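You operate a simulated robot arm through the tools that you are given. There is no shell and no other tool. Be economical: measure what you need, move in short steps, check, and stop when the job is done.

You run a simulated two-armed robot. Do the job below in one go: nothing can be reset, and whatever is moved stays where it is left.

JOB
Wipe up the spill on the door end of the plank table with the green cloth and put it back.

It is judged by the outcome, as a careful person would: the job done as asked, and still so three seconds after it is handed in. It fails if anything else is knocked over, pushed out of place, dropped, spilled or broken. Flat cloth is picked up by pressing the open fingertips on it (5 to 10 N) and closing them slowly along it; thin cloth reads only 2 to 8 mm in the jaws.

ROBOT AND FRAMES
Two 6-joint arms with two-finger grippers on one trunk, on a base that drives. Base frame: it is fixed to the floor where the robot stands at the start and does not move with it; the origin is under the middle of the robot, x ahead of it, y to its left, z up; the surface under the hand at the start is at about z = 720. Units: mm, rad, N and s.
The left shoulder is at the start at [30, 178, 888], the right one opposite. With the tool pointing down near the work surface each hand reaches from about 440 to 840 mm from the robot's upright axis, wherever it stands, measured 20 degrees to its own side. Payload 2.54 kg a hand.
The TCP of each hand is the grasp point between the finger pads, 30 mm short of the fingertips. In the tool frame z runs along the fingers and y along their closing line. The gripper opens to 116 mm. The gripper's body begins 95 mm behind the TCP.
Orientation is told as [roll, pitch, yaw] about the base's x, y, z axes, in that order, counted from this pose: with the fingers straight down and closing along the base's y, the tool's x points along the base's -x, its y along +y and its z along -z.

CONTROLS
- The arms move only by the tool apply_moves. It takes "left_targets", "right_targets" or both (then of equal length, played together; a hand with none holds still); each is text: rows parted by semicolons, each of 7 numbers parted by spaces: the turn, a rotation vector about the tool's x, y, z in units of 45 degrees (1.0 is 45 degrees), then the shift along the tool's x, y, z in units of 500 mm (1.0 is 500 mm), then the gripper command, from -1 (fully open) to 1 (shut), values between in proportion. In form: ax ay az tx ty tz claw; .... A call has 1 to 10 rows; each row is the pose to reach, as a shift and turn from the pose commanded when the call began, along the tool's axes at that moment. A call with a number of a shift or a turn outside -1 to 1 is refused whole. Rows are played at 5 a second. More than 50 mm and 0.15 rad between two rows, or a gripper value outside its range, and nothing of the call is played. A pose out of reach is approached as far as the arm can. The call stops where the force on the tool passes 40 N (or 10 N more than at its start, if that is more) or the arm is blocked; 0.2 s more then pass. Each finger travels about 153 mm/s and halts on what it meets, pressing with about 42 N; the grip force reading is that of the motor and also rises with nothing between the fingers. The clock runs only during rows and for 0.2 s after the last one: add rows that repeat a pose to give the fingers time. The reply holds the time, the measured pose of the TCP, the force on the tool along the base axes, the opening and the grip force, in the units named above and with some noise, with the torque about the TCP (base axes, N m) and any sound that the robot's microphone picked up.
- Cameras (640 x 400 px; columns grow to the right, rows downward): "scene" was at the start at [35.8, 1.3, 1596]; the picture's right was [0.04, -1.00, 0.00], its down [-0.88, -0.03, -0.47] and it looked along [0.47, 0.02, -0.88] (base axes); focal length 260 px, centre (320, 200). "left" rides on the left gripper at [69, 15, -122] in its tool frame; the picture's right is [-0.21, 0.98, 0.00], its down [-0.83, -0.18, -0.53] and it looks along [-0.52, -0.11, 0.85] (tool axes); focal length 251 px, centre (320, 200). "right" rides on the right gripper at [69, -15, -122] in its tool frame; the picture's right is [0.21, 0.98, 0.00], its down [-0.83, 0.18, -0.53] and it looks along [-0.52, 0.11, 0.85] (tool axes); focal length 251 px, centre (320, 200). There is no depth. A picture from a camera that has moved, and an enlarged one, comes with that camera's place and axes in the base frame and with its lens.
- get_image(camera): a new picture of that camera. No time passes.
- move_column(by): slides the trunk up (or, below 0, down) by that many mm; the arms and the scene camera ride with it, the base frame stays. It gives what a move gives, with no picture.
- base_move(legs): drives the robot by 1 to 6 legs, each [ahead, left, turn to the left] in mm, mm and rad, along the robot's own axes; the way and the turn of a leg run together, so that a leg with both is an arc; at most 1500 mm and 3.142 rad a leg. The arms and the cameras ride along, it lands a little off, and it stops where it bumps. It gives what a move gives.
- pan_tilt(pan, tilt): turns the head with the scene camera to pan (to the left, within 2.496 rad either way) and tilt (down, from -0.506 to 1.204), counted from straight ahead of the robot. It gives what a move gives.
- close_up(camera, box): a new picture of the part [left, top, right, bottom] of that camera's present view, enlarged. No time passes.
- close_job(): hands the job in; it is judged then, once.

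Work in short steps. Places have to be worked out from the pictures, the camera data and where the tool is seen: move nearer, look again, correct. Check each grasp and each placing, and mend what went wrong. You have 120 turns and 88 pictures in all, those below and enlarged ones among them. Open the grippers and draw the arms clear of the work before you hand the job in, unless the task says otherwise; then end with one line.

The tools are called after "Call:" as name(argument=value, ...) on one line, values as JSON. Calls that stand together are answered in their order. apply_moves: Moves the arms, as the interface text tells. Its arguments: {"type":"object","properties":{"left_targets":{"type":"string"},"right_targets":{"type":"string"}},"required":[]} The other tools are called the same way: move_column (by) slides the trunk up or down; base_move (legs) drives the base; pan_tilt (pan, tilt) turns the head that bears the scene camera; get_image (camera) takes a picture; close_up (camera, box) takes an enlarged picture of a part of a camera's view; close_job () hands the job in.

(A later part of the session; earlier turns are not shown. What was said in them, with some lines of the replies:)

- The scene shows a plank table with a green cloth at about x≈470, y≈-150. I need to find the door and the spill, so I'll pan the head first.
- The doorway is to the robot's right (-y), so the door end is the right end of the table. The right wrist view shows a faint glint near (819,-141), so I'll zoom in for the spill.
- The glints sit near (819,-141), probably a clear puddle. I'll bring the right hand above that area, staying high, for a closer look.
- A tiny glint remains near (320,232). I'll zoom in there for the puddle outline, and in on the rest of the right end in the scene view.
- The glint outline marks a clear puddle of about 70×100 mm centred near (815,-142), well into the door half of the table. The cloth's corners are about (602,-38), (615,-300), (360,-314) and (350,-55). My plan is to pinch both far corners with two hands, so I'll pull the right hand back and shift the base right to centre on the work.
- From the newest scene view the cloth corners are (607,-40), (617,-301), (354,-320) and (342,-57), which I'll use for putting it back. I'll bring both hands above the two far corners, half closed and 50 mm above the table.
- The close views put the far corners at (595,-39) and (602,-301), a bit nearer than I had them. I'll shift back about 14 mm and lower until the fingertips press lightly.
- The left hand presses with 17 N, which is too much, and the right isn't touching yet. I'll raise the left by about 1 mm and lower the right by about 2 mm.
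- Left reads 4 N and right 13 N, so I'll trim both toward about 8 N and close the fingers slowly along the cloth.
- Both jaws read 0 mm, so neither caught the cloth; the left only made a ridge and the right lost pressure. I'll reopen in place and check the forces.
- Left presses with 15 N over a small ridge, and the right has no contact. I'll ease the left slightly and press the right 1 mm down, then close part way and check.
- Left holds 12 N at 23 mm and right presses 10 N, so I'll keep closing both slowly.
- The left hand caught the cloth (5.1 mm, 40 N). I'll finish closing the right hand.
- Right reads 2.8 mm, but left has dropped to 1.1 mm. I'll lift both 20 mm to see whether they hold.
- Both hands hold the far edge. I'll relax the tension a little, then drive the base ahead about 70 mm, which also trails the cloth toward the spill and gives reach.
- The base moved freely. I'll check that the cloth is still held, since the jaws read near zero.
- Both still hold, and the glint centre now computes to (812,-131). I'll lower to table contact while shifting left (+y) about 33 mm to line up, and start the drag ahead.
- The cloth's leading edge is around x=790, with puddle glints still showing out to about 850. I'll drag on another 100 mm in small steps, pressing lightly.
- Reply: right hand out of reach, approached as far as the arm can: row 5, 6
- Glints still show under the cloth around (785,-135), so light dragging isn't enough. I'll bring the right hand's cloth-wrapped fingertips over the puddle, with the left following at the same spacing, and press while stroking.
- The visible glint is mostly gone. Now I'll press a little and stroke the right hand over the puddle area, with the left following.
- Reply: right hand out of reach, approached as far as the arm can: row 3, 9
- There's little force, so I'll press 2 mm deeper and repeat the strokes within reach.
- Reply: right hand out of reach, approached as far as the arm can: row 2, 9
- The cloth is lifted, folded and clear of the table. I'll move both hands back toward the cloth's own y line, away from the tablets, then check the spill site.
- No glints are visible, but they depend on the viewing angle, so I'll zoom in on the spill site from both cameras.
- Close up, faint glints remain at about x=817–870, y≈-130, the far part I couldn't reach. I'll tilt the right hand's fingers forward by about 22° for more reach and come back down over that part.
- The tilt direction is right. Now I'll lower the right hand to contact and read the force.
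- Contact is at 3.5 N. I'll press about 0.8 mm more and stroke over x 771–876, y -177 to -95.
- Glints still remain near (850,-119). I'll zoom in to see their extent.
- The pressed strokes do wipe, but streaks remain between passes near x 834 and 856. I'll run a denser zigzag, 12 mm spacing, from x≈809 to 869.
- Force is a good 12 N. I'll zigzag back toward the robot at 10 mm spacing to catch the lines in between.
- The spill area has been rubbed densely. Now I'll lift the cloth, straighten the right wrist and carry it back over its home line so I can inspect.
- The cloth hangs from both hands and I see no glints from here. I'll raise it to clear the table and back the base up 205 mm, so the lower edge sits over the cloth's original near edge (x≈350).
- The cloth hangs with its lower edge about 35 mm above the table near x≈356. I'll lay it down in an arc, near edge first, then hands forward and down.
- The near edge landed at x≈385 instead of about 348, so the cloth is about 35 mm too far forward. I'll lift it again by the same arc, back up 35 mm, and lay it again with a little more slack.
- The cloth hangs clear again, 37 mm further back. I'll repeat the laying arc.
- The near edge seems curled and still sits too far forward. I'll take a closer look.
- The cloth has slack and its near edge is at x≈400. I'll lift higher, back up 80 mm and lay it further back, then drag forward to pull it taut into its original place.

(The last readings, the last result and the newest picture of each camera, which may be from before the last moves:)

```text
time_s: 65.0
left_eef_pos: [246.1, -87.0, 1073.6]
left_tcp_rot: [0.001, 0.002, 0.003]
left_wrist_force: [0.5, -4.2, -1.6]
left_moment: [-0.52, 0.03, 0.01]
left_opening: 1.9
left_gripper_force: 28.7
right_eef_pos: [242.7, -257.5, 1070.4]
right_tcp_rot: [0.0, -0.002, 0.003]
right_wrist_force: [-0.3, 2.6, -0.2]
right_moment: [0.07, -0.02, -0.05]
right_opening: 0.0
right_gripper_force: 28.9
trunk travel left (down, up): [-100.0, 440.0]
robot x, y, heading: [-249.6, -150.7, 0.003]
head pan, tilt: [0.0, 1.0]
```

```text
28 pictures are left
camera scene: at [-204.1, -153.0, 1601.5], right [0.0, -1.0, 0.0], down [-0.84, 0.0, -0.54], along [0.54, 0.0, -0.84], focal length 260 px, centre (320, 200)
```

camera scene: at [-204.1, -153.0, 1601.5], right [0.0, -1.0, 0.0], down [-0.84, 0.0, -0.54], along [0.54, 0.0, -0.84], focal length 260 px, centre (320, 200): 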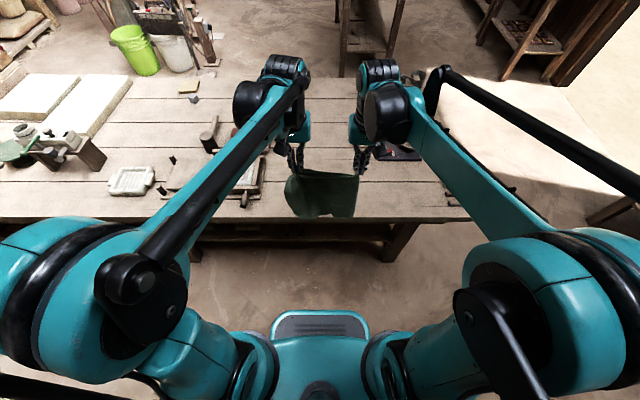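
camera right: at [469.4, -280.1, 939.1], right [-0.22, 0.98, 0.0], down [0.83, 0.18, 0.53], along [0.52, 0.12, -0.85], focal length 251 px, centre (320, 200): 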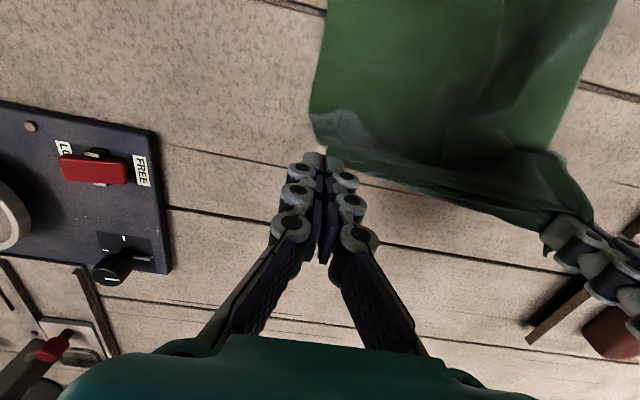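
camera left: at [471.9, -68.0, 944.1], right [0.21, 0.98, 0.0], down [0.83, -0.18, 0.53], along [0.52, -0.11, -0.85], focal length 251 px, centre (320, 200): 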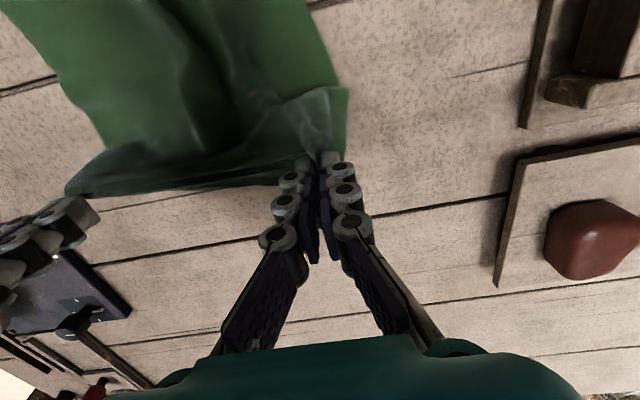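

The cloth hangs free just behind the table's near edge. I'll lay it again with a forward arc that starts further back.

Call:
apply_moves(left_targets="0 0 0 -0.024 0 0.09 1; 0 0 0 -0.05 0 0.186 1; 0 0 0 -0.128 0 0.2 1; 0 0 0 -0.204 0 0.224 1; 0 0 0 -0.274 0 0.256 1; 0 0 0 -0.34 0 0.3 1; 0 0 0 -0.394 0 0.356 1; 0 0 0 -0.44 0 0.422 1; 0 0 0 -0.49 0 0.492 1; 0 0 0 -0.53 0 0.56 1", right_targets="0 0 0 -0.024 0 0.09 1; 0 0 0 -0.05 0 0.186 1; 0 0 0 -0.128 0 0.2 1; 0 0 0 -0.204 0 0.224 1; 0 0 0 -0.274 0 0.256 1; 0 0 0 -0.34 0 0.3 1; 0 0 0 -0.394 0 0.356 1; 0 0 0 -0.44 0 0.422 1; 0 0 0 -0.49 0 0.492 1; 0 0 0 -0.53 0 0.555 1")

Call:
get_image(camera="scene")

```text
time_s: 67.2
left_eef_pos: [512.6, -87.4, 792.5]
left_tcp_rot: [0.0, 0.001, 0.001]
left_wrist_force: [0.2, -2.5, 0.0]
left_moment: [0.15, 0.05, 0.03]
left_opening: 0.5
left_gripper_force: 26.2
right_eef_pos: [510.6, -256.3, 790.3]
right_tcp_rot: [0.0, 0.002, 0.002]
right_wrist_force: [0.1, 2.1, -0.1]
right_moment: [0.06, 0.02, -0.07]
right_opening: 0.0
right_gripper_force: 29.2
trunk travel left (down, up): [-100.0, 440.0]
robot x, y, heading: [-247.2, -151.4, 0.004]
head pan, tilt: [0.0, 1.0]
```

```text
27 pictures are left
camera scene: at [-201.7, -153.1, 1601.4], right [0.0, -1.0, 0.0], down [-0.84, 0.0, -0.54], along [0.54, 0.0, -0.84], focal length 260 px, centre (320, 200)
```

scene: 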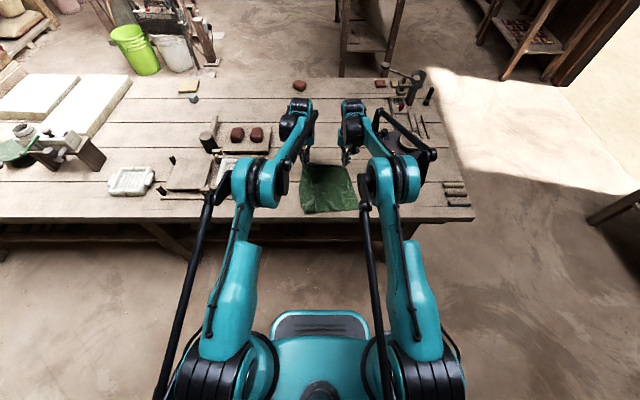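

The near edge is now at x≈314, behind target, as intended. I'll lower the hands almost to the table and drive the base ahead 63 mm to pull the cloth taut into place.

Call:
apply_moves(left_targets="0 0 0 0 0.004 0.04 1; 0 0 0 0 0.008 0.074 1", right_targets="0 0 0 0 -0.004 0.04 1; 0 0 0 0 -0.008 0.07 1")

Call:
base_move(legs=[[63, 0, 0]])

Call:
get_image(camera="scene")

Call:
get_image(camera="right")

Call:
get_image(camera="left")

```text
time_s: 67.8
left_eef_pos: [511.5, -84.8, 757.2]
left_tcp_rot: [-0.002, 0.001, 0.001]
left_wrist_force: [-0.8, -4.3, -1.9]
left_moment: [0.1, -0.02, 0.04]
left_opening: 1.0
left_gripper_force: 27.5
right_eef_pos: [508.9, -260.6, 758.7]
right_tcp_rot: [0.001, 0.001, 0.004]
right_wrist_force: [1.5, 5.8, 0.4]
right_moment: [0.26, 0.01, -0.11]
right_opening: 0.2
right_gripper_force: 29.0
trunk travel left (down, up): [-100.0, 440.0]
robot x, y, heading: [-245.0, -152.3, 0.001]
head pan, tilt: [0.0, 1.0]
```

```text
time_s: 68.7
left_eef_pos: [574.2, -82.8, 755.3]
left_tcp_rot: [0.001, 0.001, 0.005]
left_wrist_force: [0.8, -4.3, -3.2]
left_moment: [-0.1, 0.03, 0.04]
left_opening: 4.2
left_gripper_force: 33.7
right_eef_pos: [572.0, -261.0, 755.4]
right_tcp_rot: [0.0, 0.001, 0.004]
right_wrist_force: [-0.3, 4.4, 0.1]
right_moment: [0.06, 0.09, -0.07]
right_opening: 0.0
right_gripper_force: 28.7
trunk travel left (down, up): [-100.0, 440.0]
robot x, y, heading: [-182.2, -148.2, 0.007]
head pan, tilt: [0.0, 1.0]
```

```text
26 pictures are left
camera scene: at [-139.2, -152.8, 1601.4], right [0.0, -1.0, 0.0], down [-0.84, 0.0, -0.54], along [0.54, 0.0, -0.84], focal length 260 px, centre (320, 200)
```

scene: 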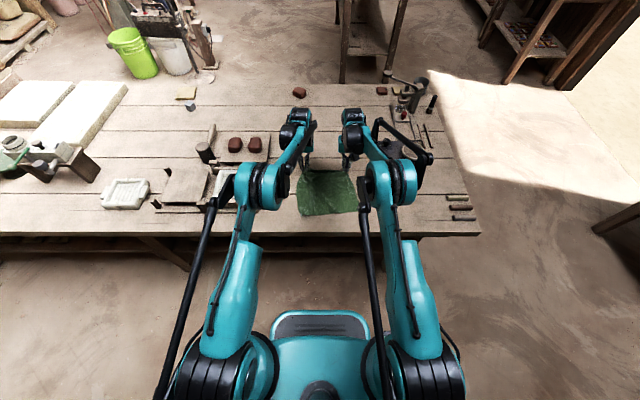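

```text
25 pictures are left
camera right: at [504.5, -275.6, 878.0], right [-0.22, 0.98, 0.0], down [0.83, 0.18, 0.53], along [0.52, 0.12, -0.85], focal length 251 px, centre (320, 200)
```

right: 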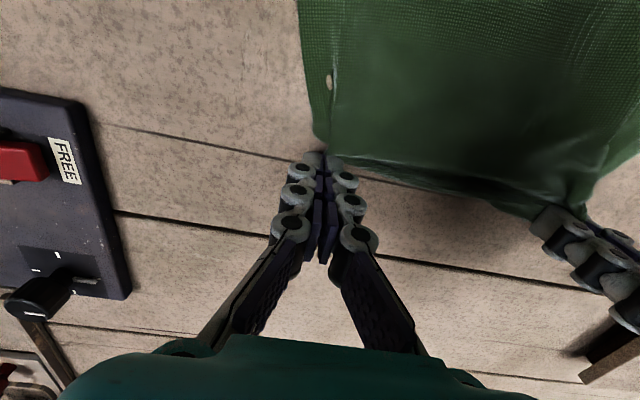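

```text
24 pictures are left
camera left: at [504.9, -67.0, 877.2], right [0.21, 0.98, 0.0], down [0.83, -0.18, 0.53], along [0.52, -0.11, -0.85], focal length 251 px, centre (320, 200)
```

left: 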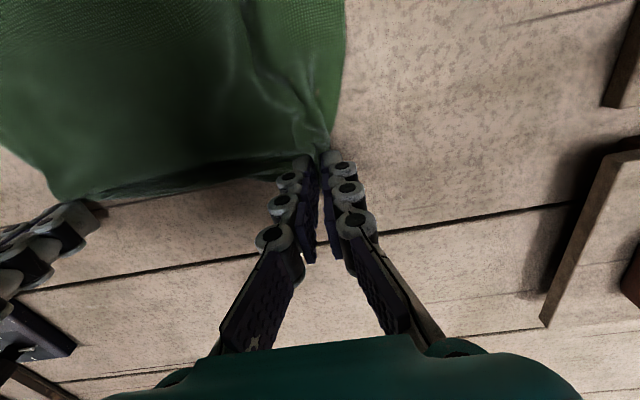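

The cloth now spans x≈363 to about 595, within about 12 mm of where it was. I'll lower to the table, open the fingers to spread the folds, and lift away.

Call:
apply_moves(left_targets="0 0 0 0.01 0 0.006 1; 0 0 0 0.016 0 0.009 1; 0 0 0 0.016 0 0.009 0.8; 0 0 0 0.016 0 0.009 0.6; 0 0 0 0.016 0 0.009 0.4; 0 0 0 0.016 0 0.009 0.3; 0 0 0 0.016 0 -0.04 0.3; 0 0 0 0.016 0 -0.12 0.3; 0 0 0 0.016 0 -0.2 0.3", right_targets="0 0 0 0.01 0 0.006 1; 0 0 0 0.016 0 0.009 1; 0 0 0 0.016 0 0.009 0.8; 0 0 0 0.016 0 0.009 0.6; 0 0 0 0.016 0 0.009 0.4; 0 0 0 0.016 0 0.009 0.3; 0 0 0 0.016 0 -0.04 0.3; 0 0 0 0.016 0 -0.12 0.3; 0 0 0 0.016 0 -0.2 0.3")

Call:
get_image(camera="right")

Call:
get_image(camera="left")

```text
time_s: 70.7
left_eef_pos: [563.5, -82.9, 859.4]
left_tcp_rot: [-0.001, -0.001, 0.003]
left_wrist_force: [-0.7, 1.0, -0.3]
left_moment: [0.0, -0.06, -0.01]
left_opening: 40.4
left_gripper_force: 0.1
right_eef_pos: [562.4, -259.1, 859.6]
right_tcp_rot: [0.0, 0.001, 0.003]
right_wrist_force: [-0.8, 0.0, 0.1]
right_moment: [-0.01, -0.04, 0.01]
right_opening: 40.5
right_gripper_force: 0.1
trunk travel left (down, up): [-100.0, 440.0]
robot x, y, heading: [-183.5, -150.5, 0.002]
head pan, tilt: [0.0, 1.0]
```

```text
23 pictures are left
camera right: at [494.2, -274.9, 980.3], right [-0.22, 0.98, 0.0], down [0.82, 0.18, 0.53], along [0.52, 0.12, -0.85], focal length 251 px, centre (320, 200)
```

right: 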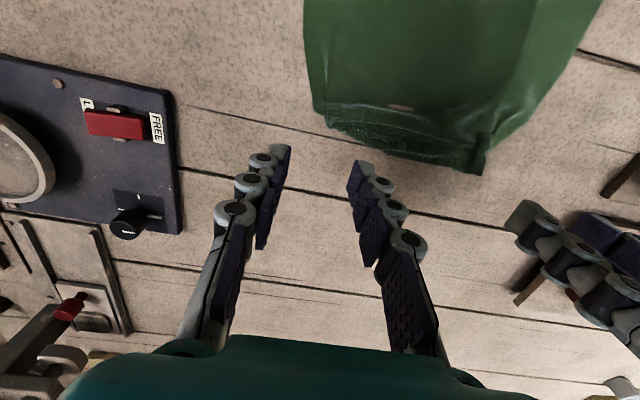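

```text
22 pictures are left
camera left: at [494.9, -67.7, 980.4], right [0.21, 0.98, 0.0], down [0.83, -0.18, 0.53], along [0.52, -0.11, -0.85], focal length 251 px, centre (320, 200)
```

left: 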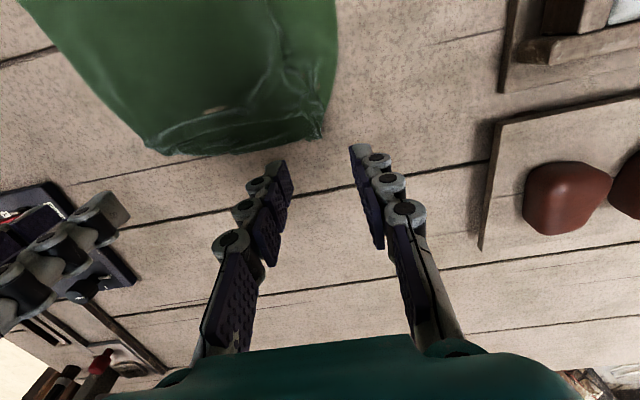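

Both released. I'll check the spill site between the left fingers and the state of the cloth up close.

Call:
close_up(camera="left", box=[240, 230, 400, 330])

Call:
close_up(camera="scene", box=[270, 140, 390, 230])

```text
4.00 times, centred on (320, 280) of left
camera zoom: at [494.9, -67.7, 980.4], right [0.21, 0.98, 0.0], down [0.83, -0.18, 0.53], along [0.52, -0.11, -0.85], focal length 1006 px, centre (320, -120)
```

zoom: 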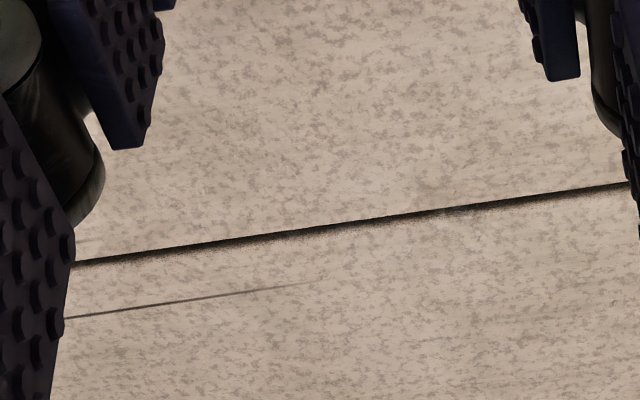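

```text
4.44 times, centred on (330, 185) of scene
camera zoom: at [-142.8, -152.9, 1601.6], right [0.0, -1.0, 0.0], down [-0.84, 0.0, -0.54], along [0.54, 0.0, -0.84], focal length 1155 px, centre (276, 267)
```

zoom: 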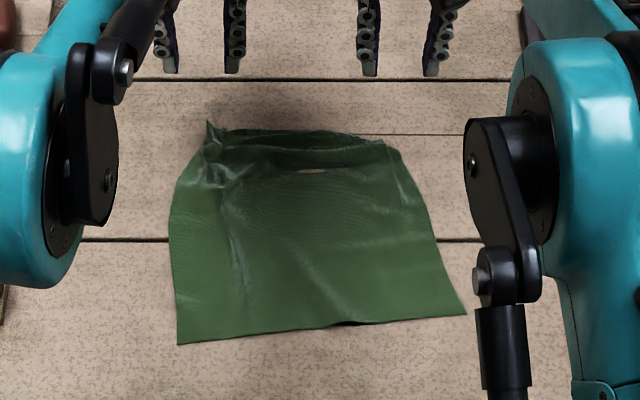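

From this angle the spill site looks clean, and the cloth is back in place with its far edge a bit gathered. I'll check the spill from the viewpoint where the glints were strongest at the start.

Call:
apply_moves(left_targets="0 0 0 0 0.02 -0.06 0.3; 0 0 0 0 0.04 -0.12 0.3; 0 0 0 0 0.06 -0.18 0.3; 0 0 0 0 0.06 -0.18 0.3", right_targets="0 0 0 0.05 -0.042 -0.04 0; 0 0 0 0.1 -0.084 -0.08 -0.5; 0 0 0 0.15 -0.126 -0.12 -1; 0 0 0 0.198 -0.168 -0.16 -1")

Call:
close_up(camera="right", box=[180, 150, 580, 400])

```text
time_s: 71.7
left_eef_pos: [563.9, -53.3, 948.7]
left_tcp_rot: [0.0, 0.001, 0.004]
left_wrist_force: [-0.3, -0.1, -0.5]
left_moment: [0.0, -0.03, 0.02]
left_opening: 40.4
left_gripper_force: 0.0
right_eef_pos: [464.3, -346.3, 936.4]
right_tcp_rot: [0.0, 0.001, 0.002]
right_wrist_force: [0.7, -0.2, -0.6]
right_moment: [0.03, -0.05, -0.02]
right_opening: 116.0
right_gripper_force: 0.1
trunk travel left (down, up): [-100.0, 440.0]
robot x, y, heading: [-179.5, -150.6, 0.002]
head pan, tilt: [0.0, 1.0]
```

```text
1.60 times, centred on (380, 275) of right
camera zoom: at [396.8, -362.4, 1058.5], right [-0.22, 0.98, 0.0], down [0.83, 0.18, 0.53], along [0.52, 0.12, -0.85], focal length 402 px, centre (224, 80)
```

zoom: 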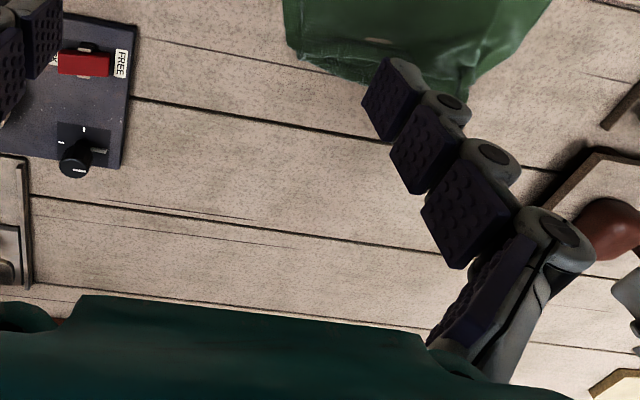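

The same viewpoint shows no glint now, so the spill is wiped. I'll try a light smoothing of the cloth's gathered far edge, bringing closed fingertips above it.

Call:
apply_moves(left_targets="0 0 0 0.01 -0.023 0.064 1; 0 0 0 0.02 -0.046 0.128 1; 0 0 0 0.03 -0.068 0.19 1; 0 0 0 0.04 -0.091 0.254 1; 0 0 0 0.048 -0.114 0.318 1", right_targets="0 0 0 -0.03 0.042 0.058 0; 0 0 0 -0.06 0.084 0.116 0.5; 0 0 0 -0.09 0.127 0.174 1; 0 0 0 -0.12 0.17 0.232 1; 0 0 0 -0.152 0.212 0.292 1")

Call:
get_image(camera="right")

Call:
get_image(camera="left")

```text
time_s: 72.9
left_eef_pos: [542.2, -111.6, 787.9]
left_tcp_rot: [0.0, 0.001, 0.003]
left_wrist_force: [-0.2, 0.7, -1.0]
left_moment: [-0.02, 0.0, -0.02]
left_opening: 0.0
left_gripper_force: 28.8
right_eef_pos: [540.4, -239.0, 790.6]
right_tcp_rot: [0.0, 0.001, 0.001]
right_wrist_force: [-0.4, 0.3, -1.0]
right_moment: [-0.01, 0.0, 0.01]
right_opening: 0.0
right_gripper_force: 28.2
trunk travel left (down, up): [-100.0, 440.0]
robot x, y, heading: [-178.9, -153.7, 0.005]
head pan, tilt: [0.0, 1.0]
```

```text
18 pictures are left
camera right: at [472.5, -254.1, 911.9], right [-0.22, 0.98, 0.0], down [0.83, 0.18, 0.53], along [0.52, 0.12, -0.85], focal length 251 px, centre (320, 200)
```

right: 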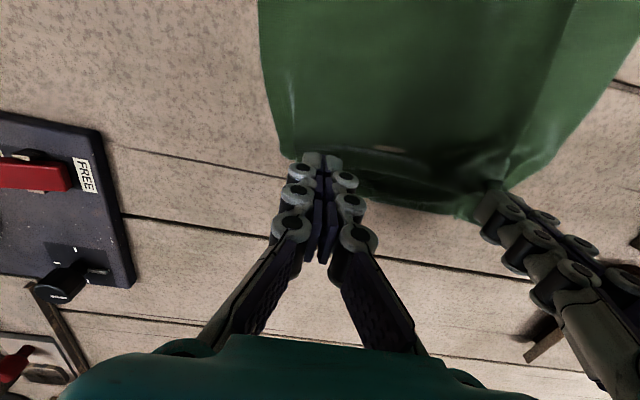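

```text
17 pictures are left
camera left: at [471.5, -94.7, 907.9], right [0.21, 0.98, 0.0], down [0.83, -0.18, 0.53], along [0.52, -0.11, -0.85], focal length 251 px, centre (320, 200)
```

left: 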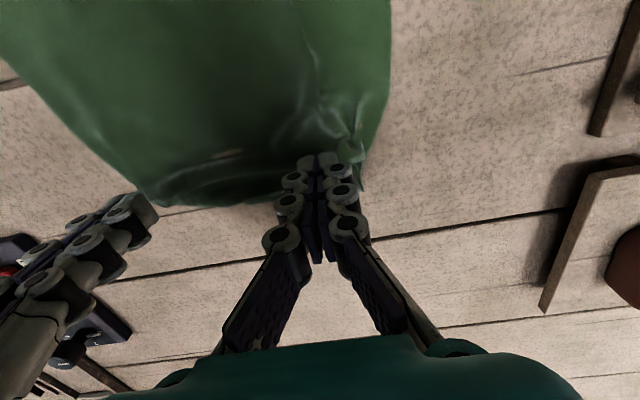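

Both fingertips are just above the gathered part. I'll press lightly and slide each outward and slightly forward, then lift.

Call:
apply_moves(left_targets="0 0 0 0 0 0.05 1; 0 0 0 0 0 0.072 1; 0 0 0 0 0 0.0755 1; 0 0 0 -0.01 0.02 0.0755 1; 0 0 0 -0.02 0.04 0.0755 1; 0 0 0 -0.03 0.06 0.0755 1; 0 0 0 -0.04 0.07 0.0755 1; 0 0 0 -0.04 0.07 0.02 1; 0 0 0 -0.04 0.07 -0.06 1; 0 0 0 -0.04 0.07 -0.14 1", right_targets="0 0 0 0 0 0.05 1; 0 0 0 0 0 0.076 1; 0 0 0 0 0 0.08 1; 0 0 0 -0.01 -0.02 0.08 1; 0 0 0 -0.02 -0.04 0.08 1; 0 0 0 -0.03 -0.06 0.08 1; 0 0 0 -0.04 -0.07 0.08 1; 0 0 0 -0.04 -0.07 0.02 1; 0 0 0 -0.04 -0.07 -0.06 1; 0 0 0 -0.04 -0.07 -0.14 1")

Call:
close_up(camera="scene", box=[270, 140, 390, 230])

```text
time_s: 75.1
left_eef_pos: [561.3, -75.4, 858.1]
left_tcp_rot: [-0.001, -0.001, 0.002]
left_wrist_force: [0.4, -0.6, -0.2]
left_moment: [0.0, -0.02, 0.01]
left_opening: 0.1
left_gripper_force: 28.7
right_eef_pos: [559.6, -273.9, 863.7]
right_tcp_rot: [-0.001, 0.0, 0.003]
right_wrist_force: [0.6, 0.2, 0.6]
right_moment: [-0.01, -0.02, 0.03]
right_opening: 0.0
right_gripper_force: 28.1
trunk travel left (down, up): [-100.0, 440.0]
robot x, y, heading: [-180.7, -152.5, 0.007]
head pan, tilt: [0.0, 1.0]
```

```text
4.44 times, centred on (330, 185) of scene
camera zoom: at [-142.8, -152.8, 1601.6], right [0.0, -1.0, 0.0], down [-0.84, 0.0, -0.54], along [0.54, 0.0, -0.84], focal length 1155 px, centre (276, 267)
```

zoom: 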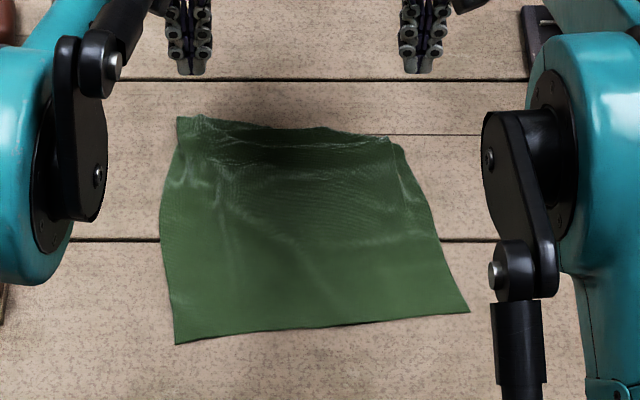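

The left side is nearly square again, while the right far corner is still tucked. I'll do one more light pressed slide there with the right hand.

Call:
apply_moves(right_targets="0 0 0 0.04 0.058 0.06 1; 0 0 0 0.04 0.058 0.15 1; 0 0 0 0.04 0.058 0.215 1; 0 0 0 0.04 0.058 0.2265 1; 0 0 0 0.02 0.03 0.2265 1; 0 0 0 0 0 0.2265 1; 0 0 0 -0.02 -0.02 0.2265 1; 0 0 0 -0.03 -0.036 0.2265 1; 0 0 0 -0.03 -0.036 0.15 1; 0 0 0 -0.03 -0.036 0.06 1")

Call:
close_up(camera="scene", box=[270, 140, 390, 230])

```text
time_s: 77.3
left_eef_pos: [561.7, -75.0, 858.1]
left_tcp_rot: [0.001, 0.001, 0.004]
left_wrist_force: [0.6, 0.9, -0.1]
left_moment: [0.0, 0.0, -0.03]
left_opening: 0.1
left_gripper_force: 29.0
right_eef_pos: [574.1, -291.5, 834.4]
right_tcp_rot: [0.0, 0.001, 0.003]
right_wrist_force: [0.1, -0.1, -0.3]
right_moment: [0.03, 0.01, 0.0]
right_opening: 0.0
right_gripper_force: 28.3
trunk travel left (down, up): [-100.0, 440.0]
robot x, y, heading: [-183.6, -148.2, 0.002]
head pan, tilt: [0.0, 1.0]
```

```text
4.44 times, centred on (330, 185) of scene
camera zoom: at [-141.9, -152.8, 1601.6], right [0.0, -1.0, 0.0], down [-0.84, 0.0, -0.54], along [0.54, 0.0, -0.84], focal length 1155 px, centre (276, 267)
```

zoom: 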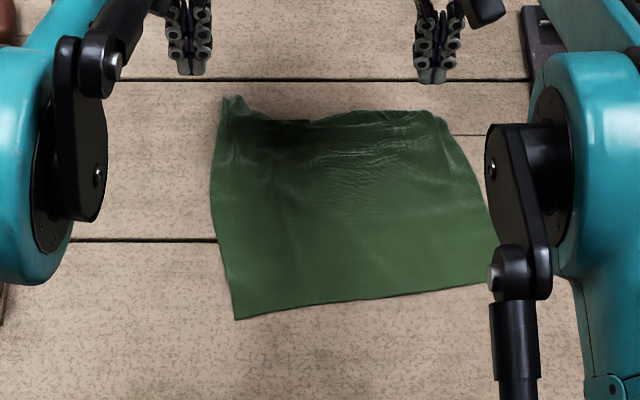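

That slide dragged the whole cloth by about (+28,-45) mm. I'll correct it by pressing near its middle and sliding it back by about (-38,+50).

Call:
apply_moves(right_targets="0 0 0 0.07 0.045 0.02 1; 0 0 0 0.14 0.09 0.05 1; 0 0 0 0.168 0.113 0.12 1; 0 0 0 0.168 0.113 0.16 1; 0 0 0 0.168 0.113 0.168 1; 0 0 0 0.193 0.146 0.168 1; 0 0 0 0.218 0.179 0.168 1; 0 0 0 0.244 0.213 0.168 1; 0 0 0 0.244 0.213 0.14 1; 0 0 0 0.244 0.213 0.06 1")

Call:
close_up(camera="scene", box=[270, 140, 390, 230])

```text
time_s: 79.5
left_eef_pos: [561.5, -75.3, 857.7]
left_tcp_rot: [0.0, -0.001, 0.004]
left_wrist_force: [-0.4, 0.8, 0.9]
left_moment: [0.01, -0.02, 0.0]
left_opening: 0.2
left_gripper_force: 28.3
right_eef_pos: [452.7, -183.2, 803.0]
right_tcp_rot: [0.0, -0.001, 0.002]
right_wrist_force: [0.0, 0.2, 0.7]
right_moment: [0.01, -0.01, 0.01]
right_opening: 0.2
right_gripper_force: 28.6
trunk travel left (down, up): [-100.0, 440.0]
robot x, y, heading: [-182.3, -152.4, 0.002]
head pan, tilt: [0.0, 1.0]
```

```text
4.44 times, centred on (330, 185) of scene
camera zoom: at [-142.3, -152.7, 1601.6], right [0.0, -1.0, 0.0], down [-0.84, 0.0, -0.54], along [0.54, 0.0, -0.84], focal length 1155 px, centre (276, 267)
```

zoom: 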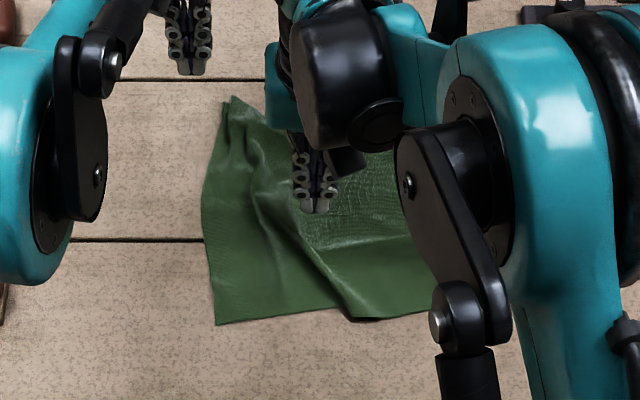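

The left part lagged and a wrinkle formed in the middle. I'll move the right hand away, then use the left hand to press the left part and pull it out to the left.

Call:
apply_moves(right_targets="0 0 0 0 -0.04 -0.08 1; 0 0 0 0 -0.1 -0.16 1; 0 0 0 0 -0.18 -0.2 1; 0 0 0 0 -0.26 -0.22 1")

Call:
apply_moves(left_targets="0 0 0 0.07 -0.05 0.04 1; 0 0 0 0.13 -0.1 0.08 1; 0 0 0 0.15 -0.11 0.15 1; 0 0 0 0.15 -0.11 0.205 1; 0 0 0 0.15 -0.11 0.2145 1; 0 0 0 0.16 -0.08 0.2145 1; 0 0 0 0.17 -0.05 0.2145 1; 0 0 0 0.18 -0.01 0.2145 1; 0 0 0 0.18 -0.01 0.15 1; 0 0 0 0.18 0.02 0.06 1")

Call:
close_up(camera="scene", box=[270, 140, 390, 230])

```text
time_s: 80.5
left_eef_pos: [561.8, -75.1, 858.1]
left_tcp_rot: [-0.002, 0.001, 0.003]
left_wrist_force: [-0.1, -0.4, -1.1]
left_moment: [0.04, -0.02, 0.02]
left_opening: 0.0
left_gripper_force: 28.8
right_eef_pos: [452.8, -317.1, 913.2]
right_tcp_rot: [0.002, 0.0, 0.006]
right_wrist_force: [-0.2, -0.4, -0.4]
right_moment: [0.05, 0.0, 0.01]
right_opening: 0.3
right_gripper_force: 28.8
trunk travel left (down, up): [-100.0, 440.0]
robot x, y, heading: [-176.9, -148.9, 0.003]
head pan, tilt: [0.0, 1.0]
```

```text
time_s: 82.7
left_eef_pos: [469.5, -64.3, 827.2]
left_tcp_rot: [-0.001, 0.0, 0.004]
left_wrist_force: [0.6, 0.0, -0.3]
left_moment: [0.0, 0.0, 0.0]
left_opening: 0.3
left_gripper_force: 28.7
right_eef_pos: [452.7, -316.4, 913.4]
right_tcp_rot: [0.001, 0.001, 0.001]
right_wrist_force: [0.4, -0.7, -0.1]
right_moment: [0.04, -0.03, -0.02]
right_opening: 0.1
right_gripper_force: 28.8
trunk travel left (down, up): [-100.0, 440.0]
robot x, y, heading: [-183.2, -152.0, 0.009]
head pan, tilt: [0.0, 1.0]
```

```text
4.44 times, centred on (330, 185) of scene
camera zoom: at [-142.2, -152.2, 1601.6], right [0.0, -1.0, 0.0], down [-0.84, 0.0, -0.54], along [0.54, 0.0, -0.84], focal length 1155 px, centre (276, 267)
```

zoom: 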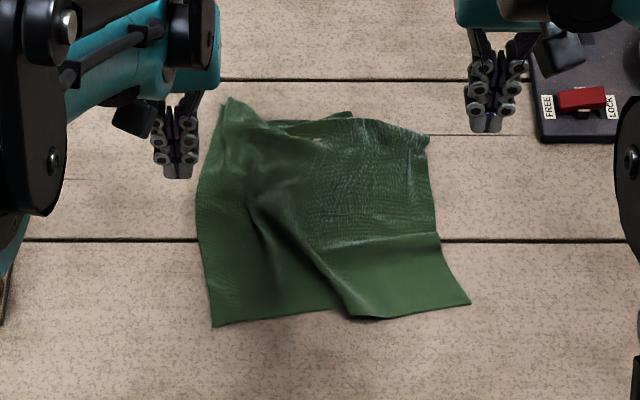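

The right side is well placed now; the left side still needs about 45 mm toward +y, and the last pull barely touched. I'll press down at (500,-125) and check the force first.

Call:
apply_moves(left_targets="0 0 0 -0.03 -0.06 0 1; 0 0 0 -0.06 -0.122 0.03 1; 0 0 0 -0.06 -0.122 0.11 1; 0 0 0 -0.06 -0.122 0.15 1; 0 0 0 -0.06 -0.122 0.155 1; 0 0 0 -0.06 -0.122 0.155 1")

```text
time_s: 84.1
left_eef_pos: [500.7, -125.1, 751.1]
left_tcp_rot: [-0.001, 0.0, 0.004]
left_wrist_force: [-0.4, -0.5, -0.2]
left_moment: [0.02, -0.02, -0.03]
left_opening: 0.0
left_gripper_force: 28.8
right_eef_pos: [453.7, -317.1, 912.8]
right_tcp_rot: [-0.001, 0.0, 0.004]
right_wrist_force: [-0.7, -0.9, 0.6]
right_moment: [0.03, 0.0, 0.01]
right_opening: 0.0
right_gripper_force: 29.0
trunk travel left (down, up): [-100.0, 440.0]
robot x, y, heading: [-184.5, -153.5, 0.006]
head pan, tilt: [0.0, 1.0]
```

No contact at 751, so I'll go 1.5 mm lower.

Call:
apply_moves(left_targets="0 0 0 0 0 0.0015 1; 0 0 0 0 0 0.003 1; 0 0 0 0 0 0.003 1")

```text
time_s: 84.9
left_eef_pos: [500.3, -126.4, 750.0]
left_tcp_rot: [0.0, 0.001, 0.005]
left_wrist_force: [0.4, 0.0, 0.2]
left_moment: [0.02, 0.03, 0.0]
left_opening: 0.1
left_gripper_force: 28.7
right_eef_pos: [453.2, -317.0, 913.5]
right_tcp_rot: [0.0, 0.0, 0.004]
right_wrist_force: [0.5, 1.6, -0.4]
right_moment: [0.02, 0.02, 0.02]
right_opening: 0.0
right_gripper_force: 29.1
trunk travel left (down, up): [-100.0, 440.0]
robot x, y, heading: [-182.7, -149.9, 0.002]
head pan, tilt: [0.0, 1.0]
```

Still nothing, so I'll lower another 1.5 mm in small steps.

Call:
apply_moves(left_targets="0 0 0 0 0 0.0012 1; 0 0 0 0 0 0.0024 1; 0 0 0 0 0 0.0024 1")

```text
time_s: 85.7
left_eef_pos: [500.7, -125.9, 748.3]
left_tcp_rot: [0.0, 0.0, 0.005]
left_wrist_force: [0.7, -0.3, 6.5]
left_moment: [0.0, 0.01, -0.01]
left_opening: 0.1
left_gripper_force: 28.8
right_eef_pos: [452.9, -316.3, 913.2]
right_tcp_rot: [0.0, 0.001, 0.003]
right_wrist_force: [0.9, 0.7, 1.0]
right_moment: [0.01, 0.0, 0.0]
right_opening: 0.0
right_gripper_force: 28.5
trunk travel left (down, up): [-100.0, 440.0]
robot x, y, heading: [-182.6, -150.5, 0.002]
head pan, tilt: [0.0, 1.0]
```

Contact is at 6.5 N. Now I'll slide 45 mm left and slightly back, then lift.

Call:
apply_moves(left_targets="0 0 0 0.005 0.02 0.0005 1; 0 0 0 0.01 0.04 0.0005 1; 0 0 0 0.015 0.06 0.0005 1; 0 0 0 0.02 0.08 0.0005 1; 0 0 0 0.024 0.095 0.0005 1; 0 0 0 0.024 0.095 -0.06 1; 0 0 0 0.024 0.095 -0.15 1; 0 0 0 0.024 0.12 -0.24 1")

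Call:
close_up(camera="scene", box=[270, 140, 390, 230])

```text
time_s: 87.5
left_eef_pos: [489.1, -65.6, 867.2]
left_tcp_rot: [0.0, 0.001, 0.005]
left_wrist_force: [-0.1, -0.5, 0.3]
left_moment: [-0.01, -0.04, -0.02]
left_opening: 0.1
left_gripper_force: 27.8
right_eef_pos: [452.0, -315.7, 913.8]
right_tcp_rot: [0.0, 0.0, 0.004]
right_wrist_force: [-0.3, 0.8, 0.0]
right_moment: [0.0, -0.01, -0.01]
right_opening: 0.1
right_gripper_force: 28.3
trunk travel left (down, up): [-100.0, 440.0]
robot x, y, heading: [-183.2, -150.7, 0.005]
head pan, tilt: [0.0, 1.0]
```

```text
4.44 times, centred on (330, 185) of scene
camera zoom: at [-142.3, -152.3, 1601.6], right [0.0, -1.0, 0.0], down [-0.84, 0.0, -0.54], along [0.54, 0.0, -0.84], focal length 1155 px, centre (276, 267)
```

zoom: 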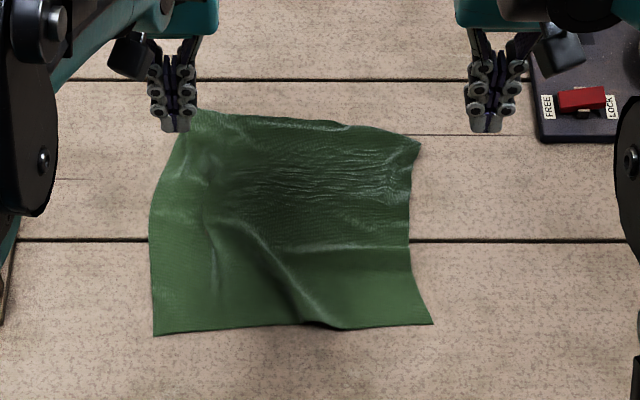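

The cloth corners are now about (353,-46), (366,-290), (607,-67) and (569,-293), centred within about 10 mm of the original and lying nearly flat. I'll open the grippers, draw the arms up and clear, and make a final check.

Call:
apply_moves(left_targets="0 0 0 0 0.03 -0.08 0.5; 0 0 0 0 0.08 -0.16 0; 0 0 0 0 0.16 -0.2 -1; 0 0 0 0 0.25 -0.22 -1; 0 0 0 0 0.25 -0.22 -1", right_targets="0 0 0 0 -0.01 -0.06 0.5; 0 0 0 0 -0.02 -0.12 0; 0 0 0 0 -0.04 -0.16 -1; 0 0 0 0 -0.06 -0.16 -1; 0 0 0 0 -0.06 -0.16 -1")

Call:
pan_tilt(pan=0, tilt=0.85)

Call:
get_image(camera="scene")

Call:
get_image(camera="right")

Call:
get_image(camera="left")

```text
time_s: 88.7
left_eef_pos: [487.1, 59.7, 979.0]
left_tcp_rot: [0.002, -0.001, 0.004]
left_wrist_force: [-0.4, -0.5, 0.4]
left_moment: [0.0, -0.01, -0.02]
left_opening: 115.8
left_gripper_force: 0.0
right_eef_pos: [454.2, -345.8, 990.1]
right_tcp_rot: [0.0, 0.0, 0.004]
right_wrist_force: [-0.3, -0.9, -0.4]
right_moment: [0.01, -0.01, -0.03]
right_opening: 116.0
right_gripper_force: 0.0
trunk travel left (down, up): [-100.0, 440.0]
robot x, y, heading: [-183.1, -150.4, 0.003]
head pan, tilt: [0.0, 1.0]
```

```text
time_s: 89.4
left_eef_pos: [487.6, 59.3, 977.5]
left_tcp_rot: [0.0, 0.001, 0.004]
left_wrist_force: [0.5, -0.2, 0.3]
left_moment: [0.01, -0.03, 0.01]
left_opening: 115.8
left_gripper_force: 0.0
right_eef_pos: [454.7, -344.7, 991.4]
right_tcp_rot: [0.0, -0.001, 0.003]
right_wrist_force: [0.2, -0.4, 0.0]
right_moment: [0.0, 0.01, 0.01]
right_opening: 115.9
right_gripper_force: 0.0
trunk travel left (down, up): [-100.0, 440.0]
robot x, y, heading: [-184.7, -151.2, -0.002]
head pan, tilt: [0.0, 0.85]
```

```text
11 pictures are left
camera scene: at [-132.7, -152.8, 1612.6], right [0.0, -1.0, 0.0], down [-0.75, 0.0, -0.66], along [0.66, 0.0, -0.75], focal length 260 px, centre (320, 200)
```

scene: 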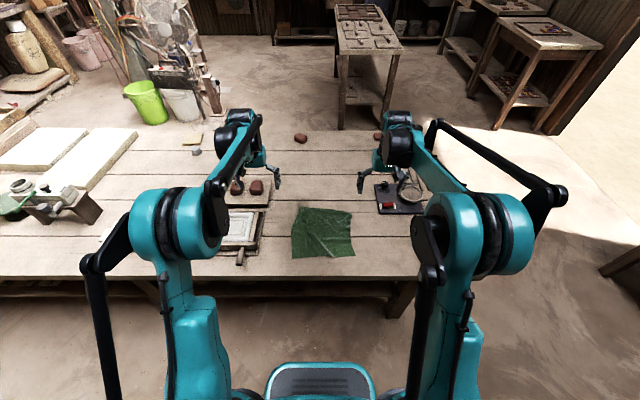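

```text
10 pictures are left
camera right: at [386.6, -360.7, 1112.9], right [-0.22, 0.98, 0.0], down [0.83, 0.18, 0.53], along [0.52, 0.12, -0.85], focal length 251 px, centre (320, 200)
```

right: 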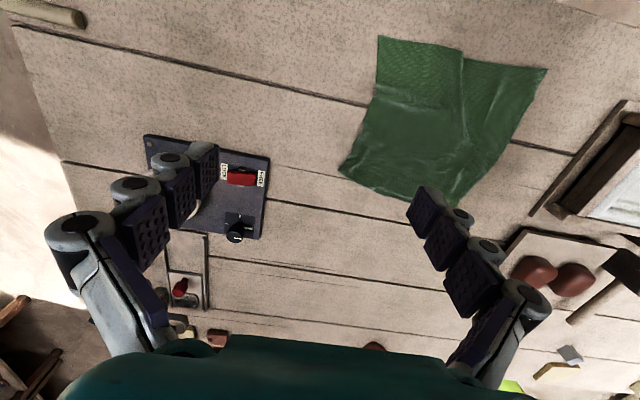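

```text
9 pictures are left
camera left: at [417.8, 75.4, 1098.8], right [0.21, 0.98, 0.0], down [0.83, -0.18, 0.53], along [0.52, -0.11, -0.85], focal length 251 px, centre (320, 200)
```

left: 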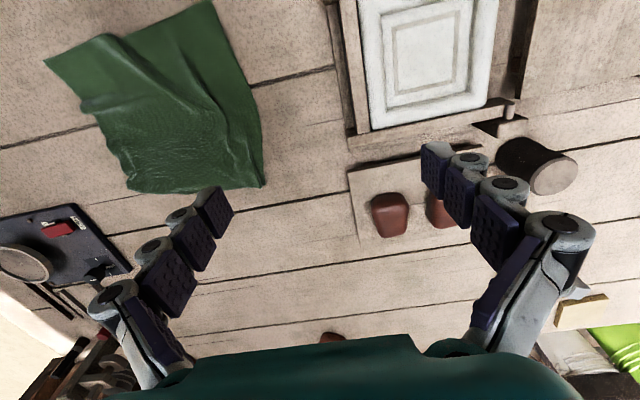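

Everything else looks undisturbed. I'll take one last zoom on the spill site.

Call:
close_up(camera="scene", box=[280, 150, 360, 200])

Call:
close_up(camera="left", box=[190, 200, 430, 350])

```text
8.00 times, centred on (320, 175) of scene
camera zoom: at [-132.7, -152.8, 1612.6], right [0.0, -1.0, 0.0], down [-0.75, 0.0, -0.66], along [0.66, 0.0, -0.75], focal length 2080 px, centre (320, 400)
```

zoom: 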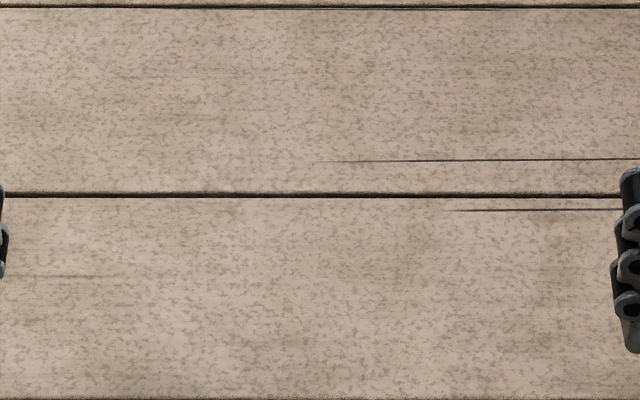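

```text
2.67 times, centred on (310, 275) of left
camera zoom: at [417.8, 75.4, 1098.8], right [0.21, 0.98, 0.0], down [0.83, -0.18, 0.53], along [0.52, -0.11, -0.85], focal length 670 px, centre (347, 0)
```

zoom: 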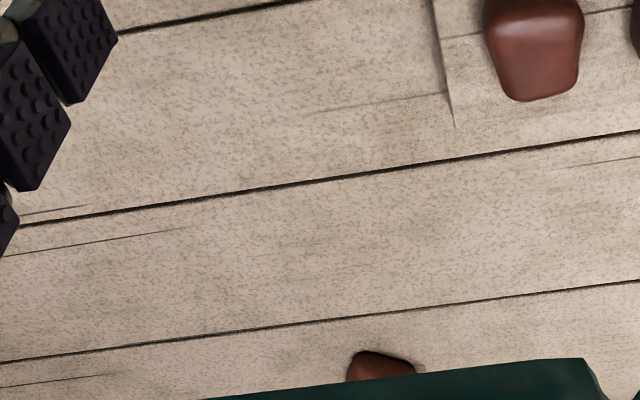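

The table is clean, the cloth is back in its place, the grippers are open and the arms are clear, so I'm handing the job in.

Call:
close_job()

```text
The job is handed in.
```

I wiped up the spill on the door end of the plank table and put the green cloth back within about 10 mm of its original centre; it is slightly wrinkled, with one corner still about 50 mm out.
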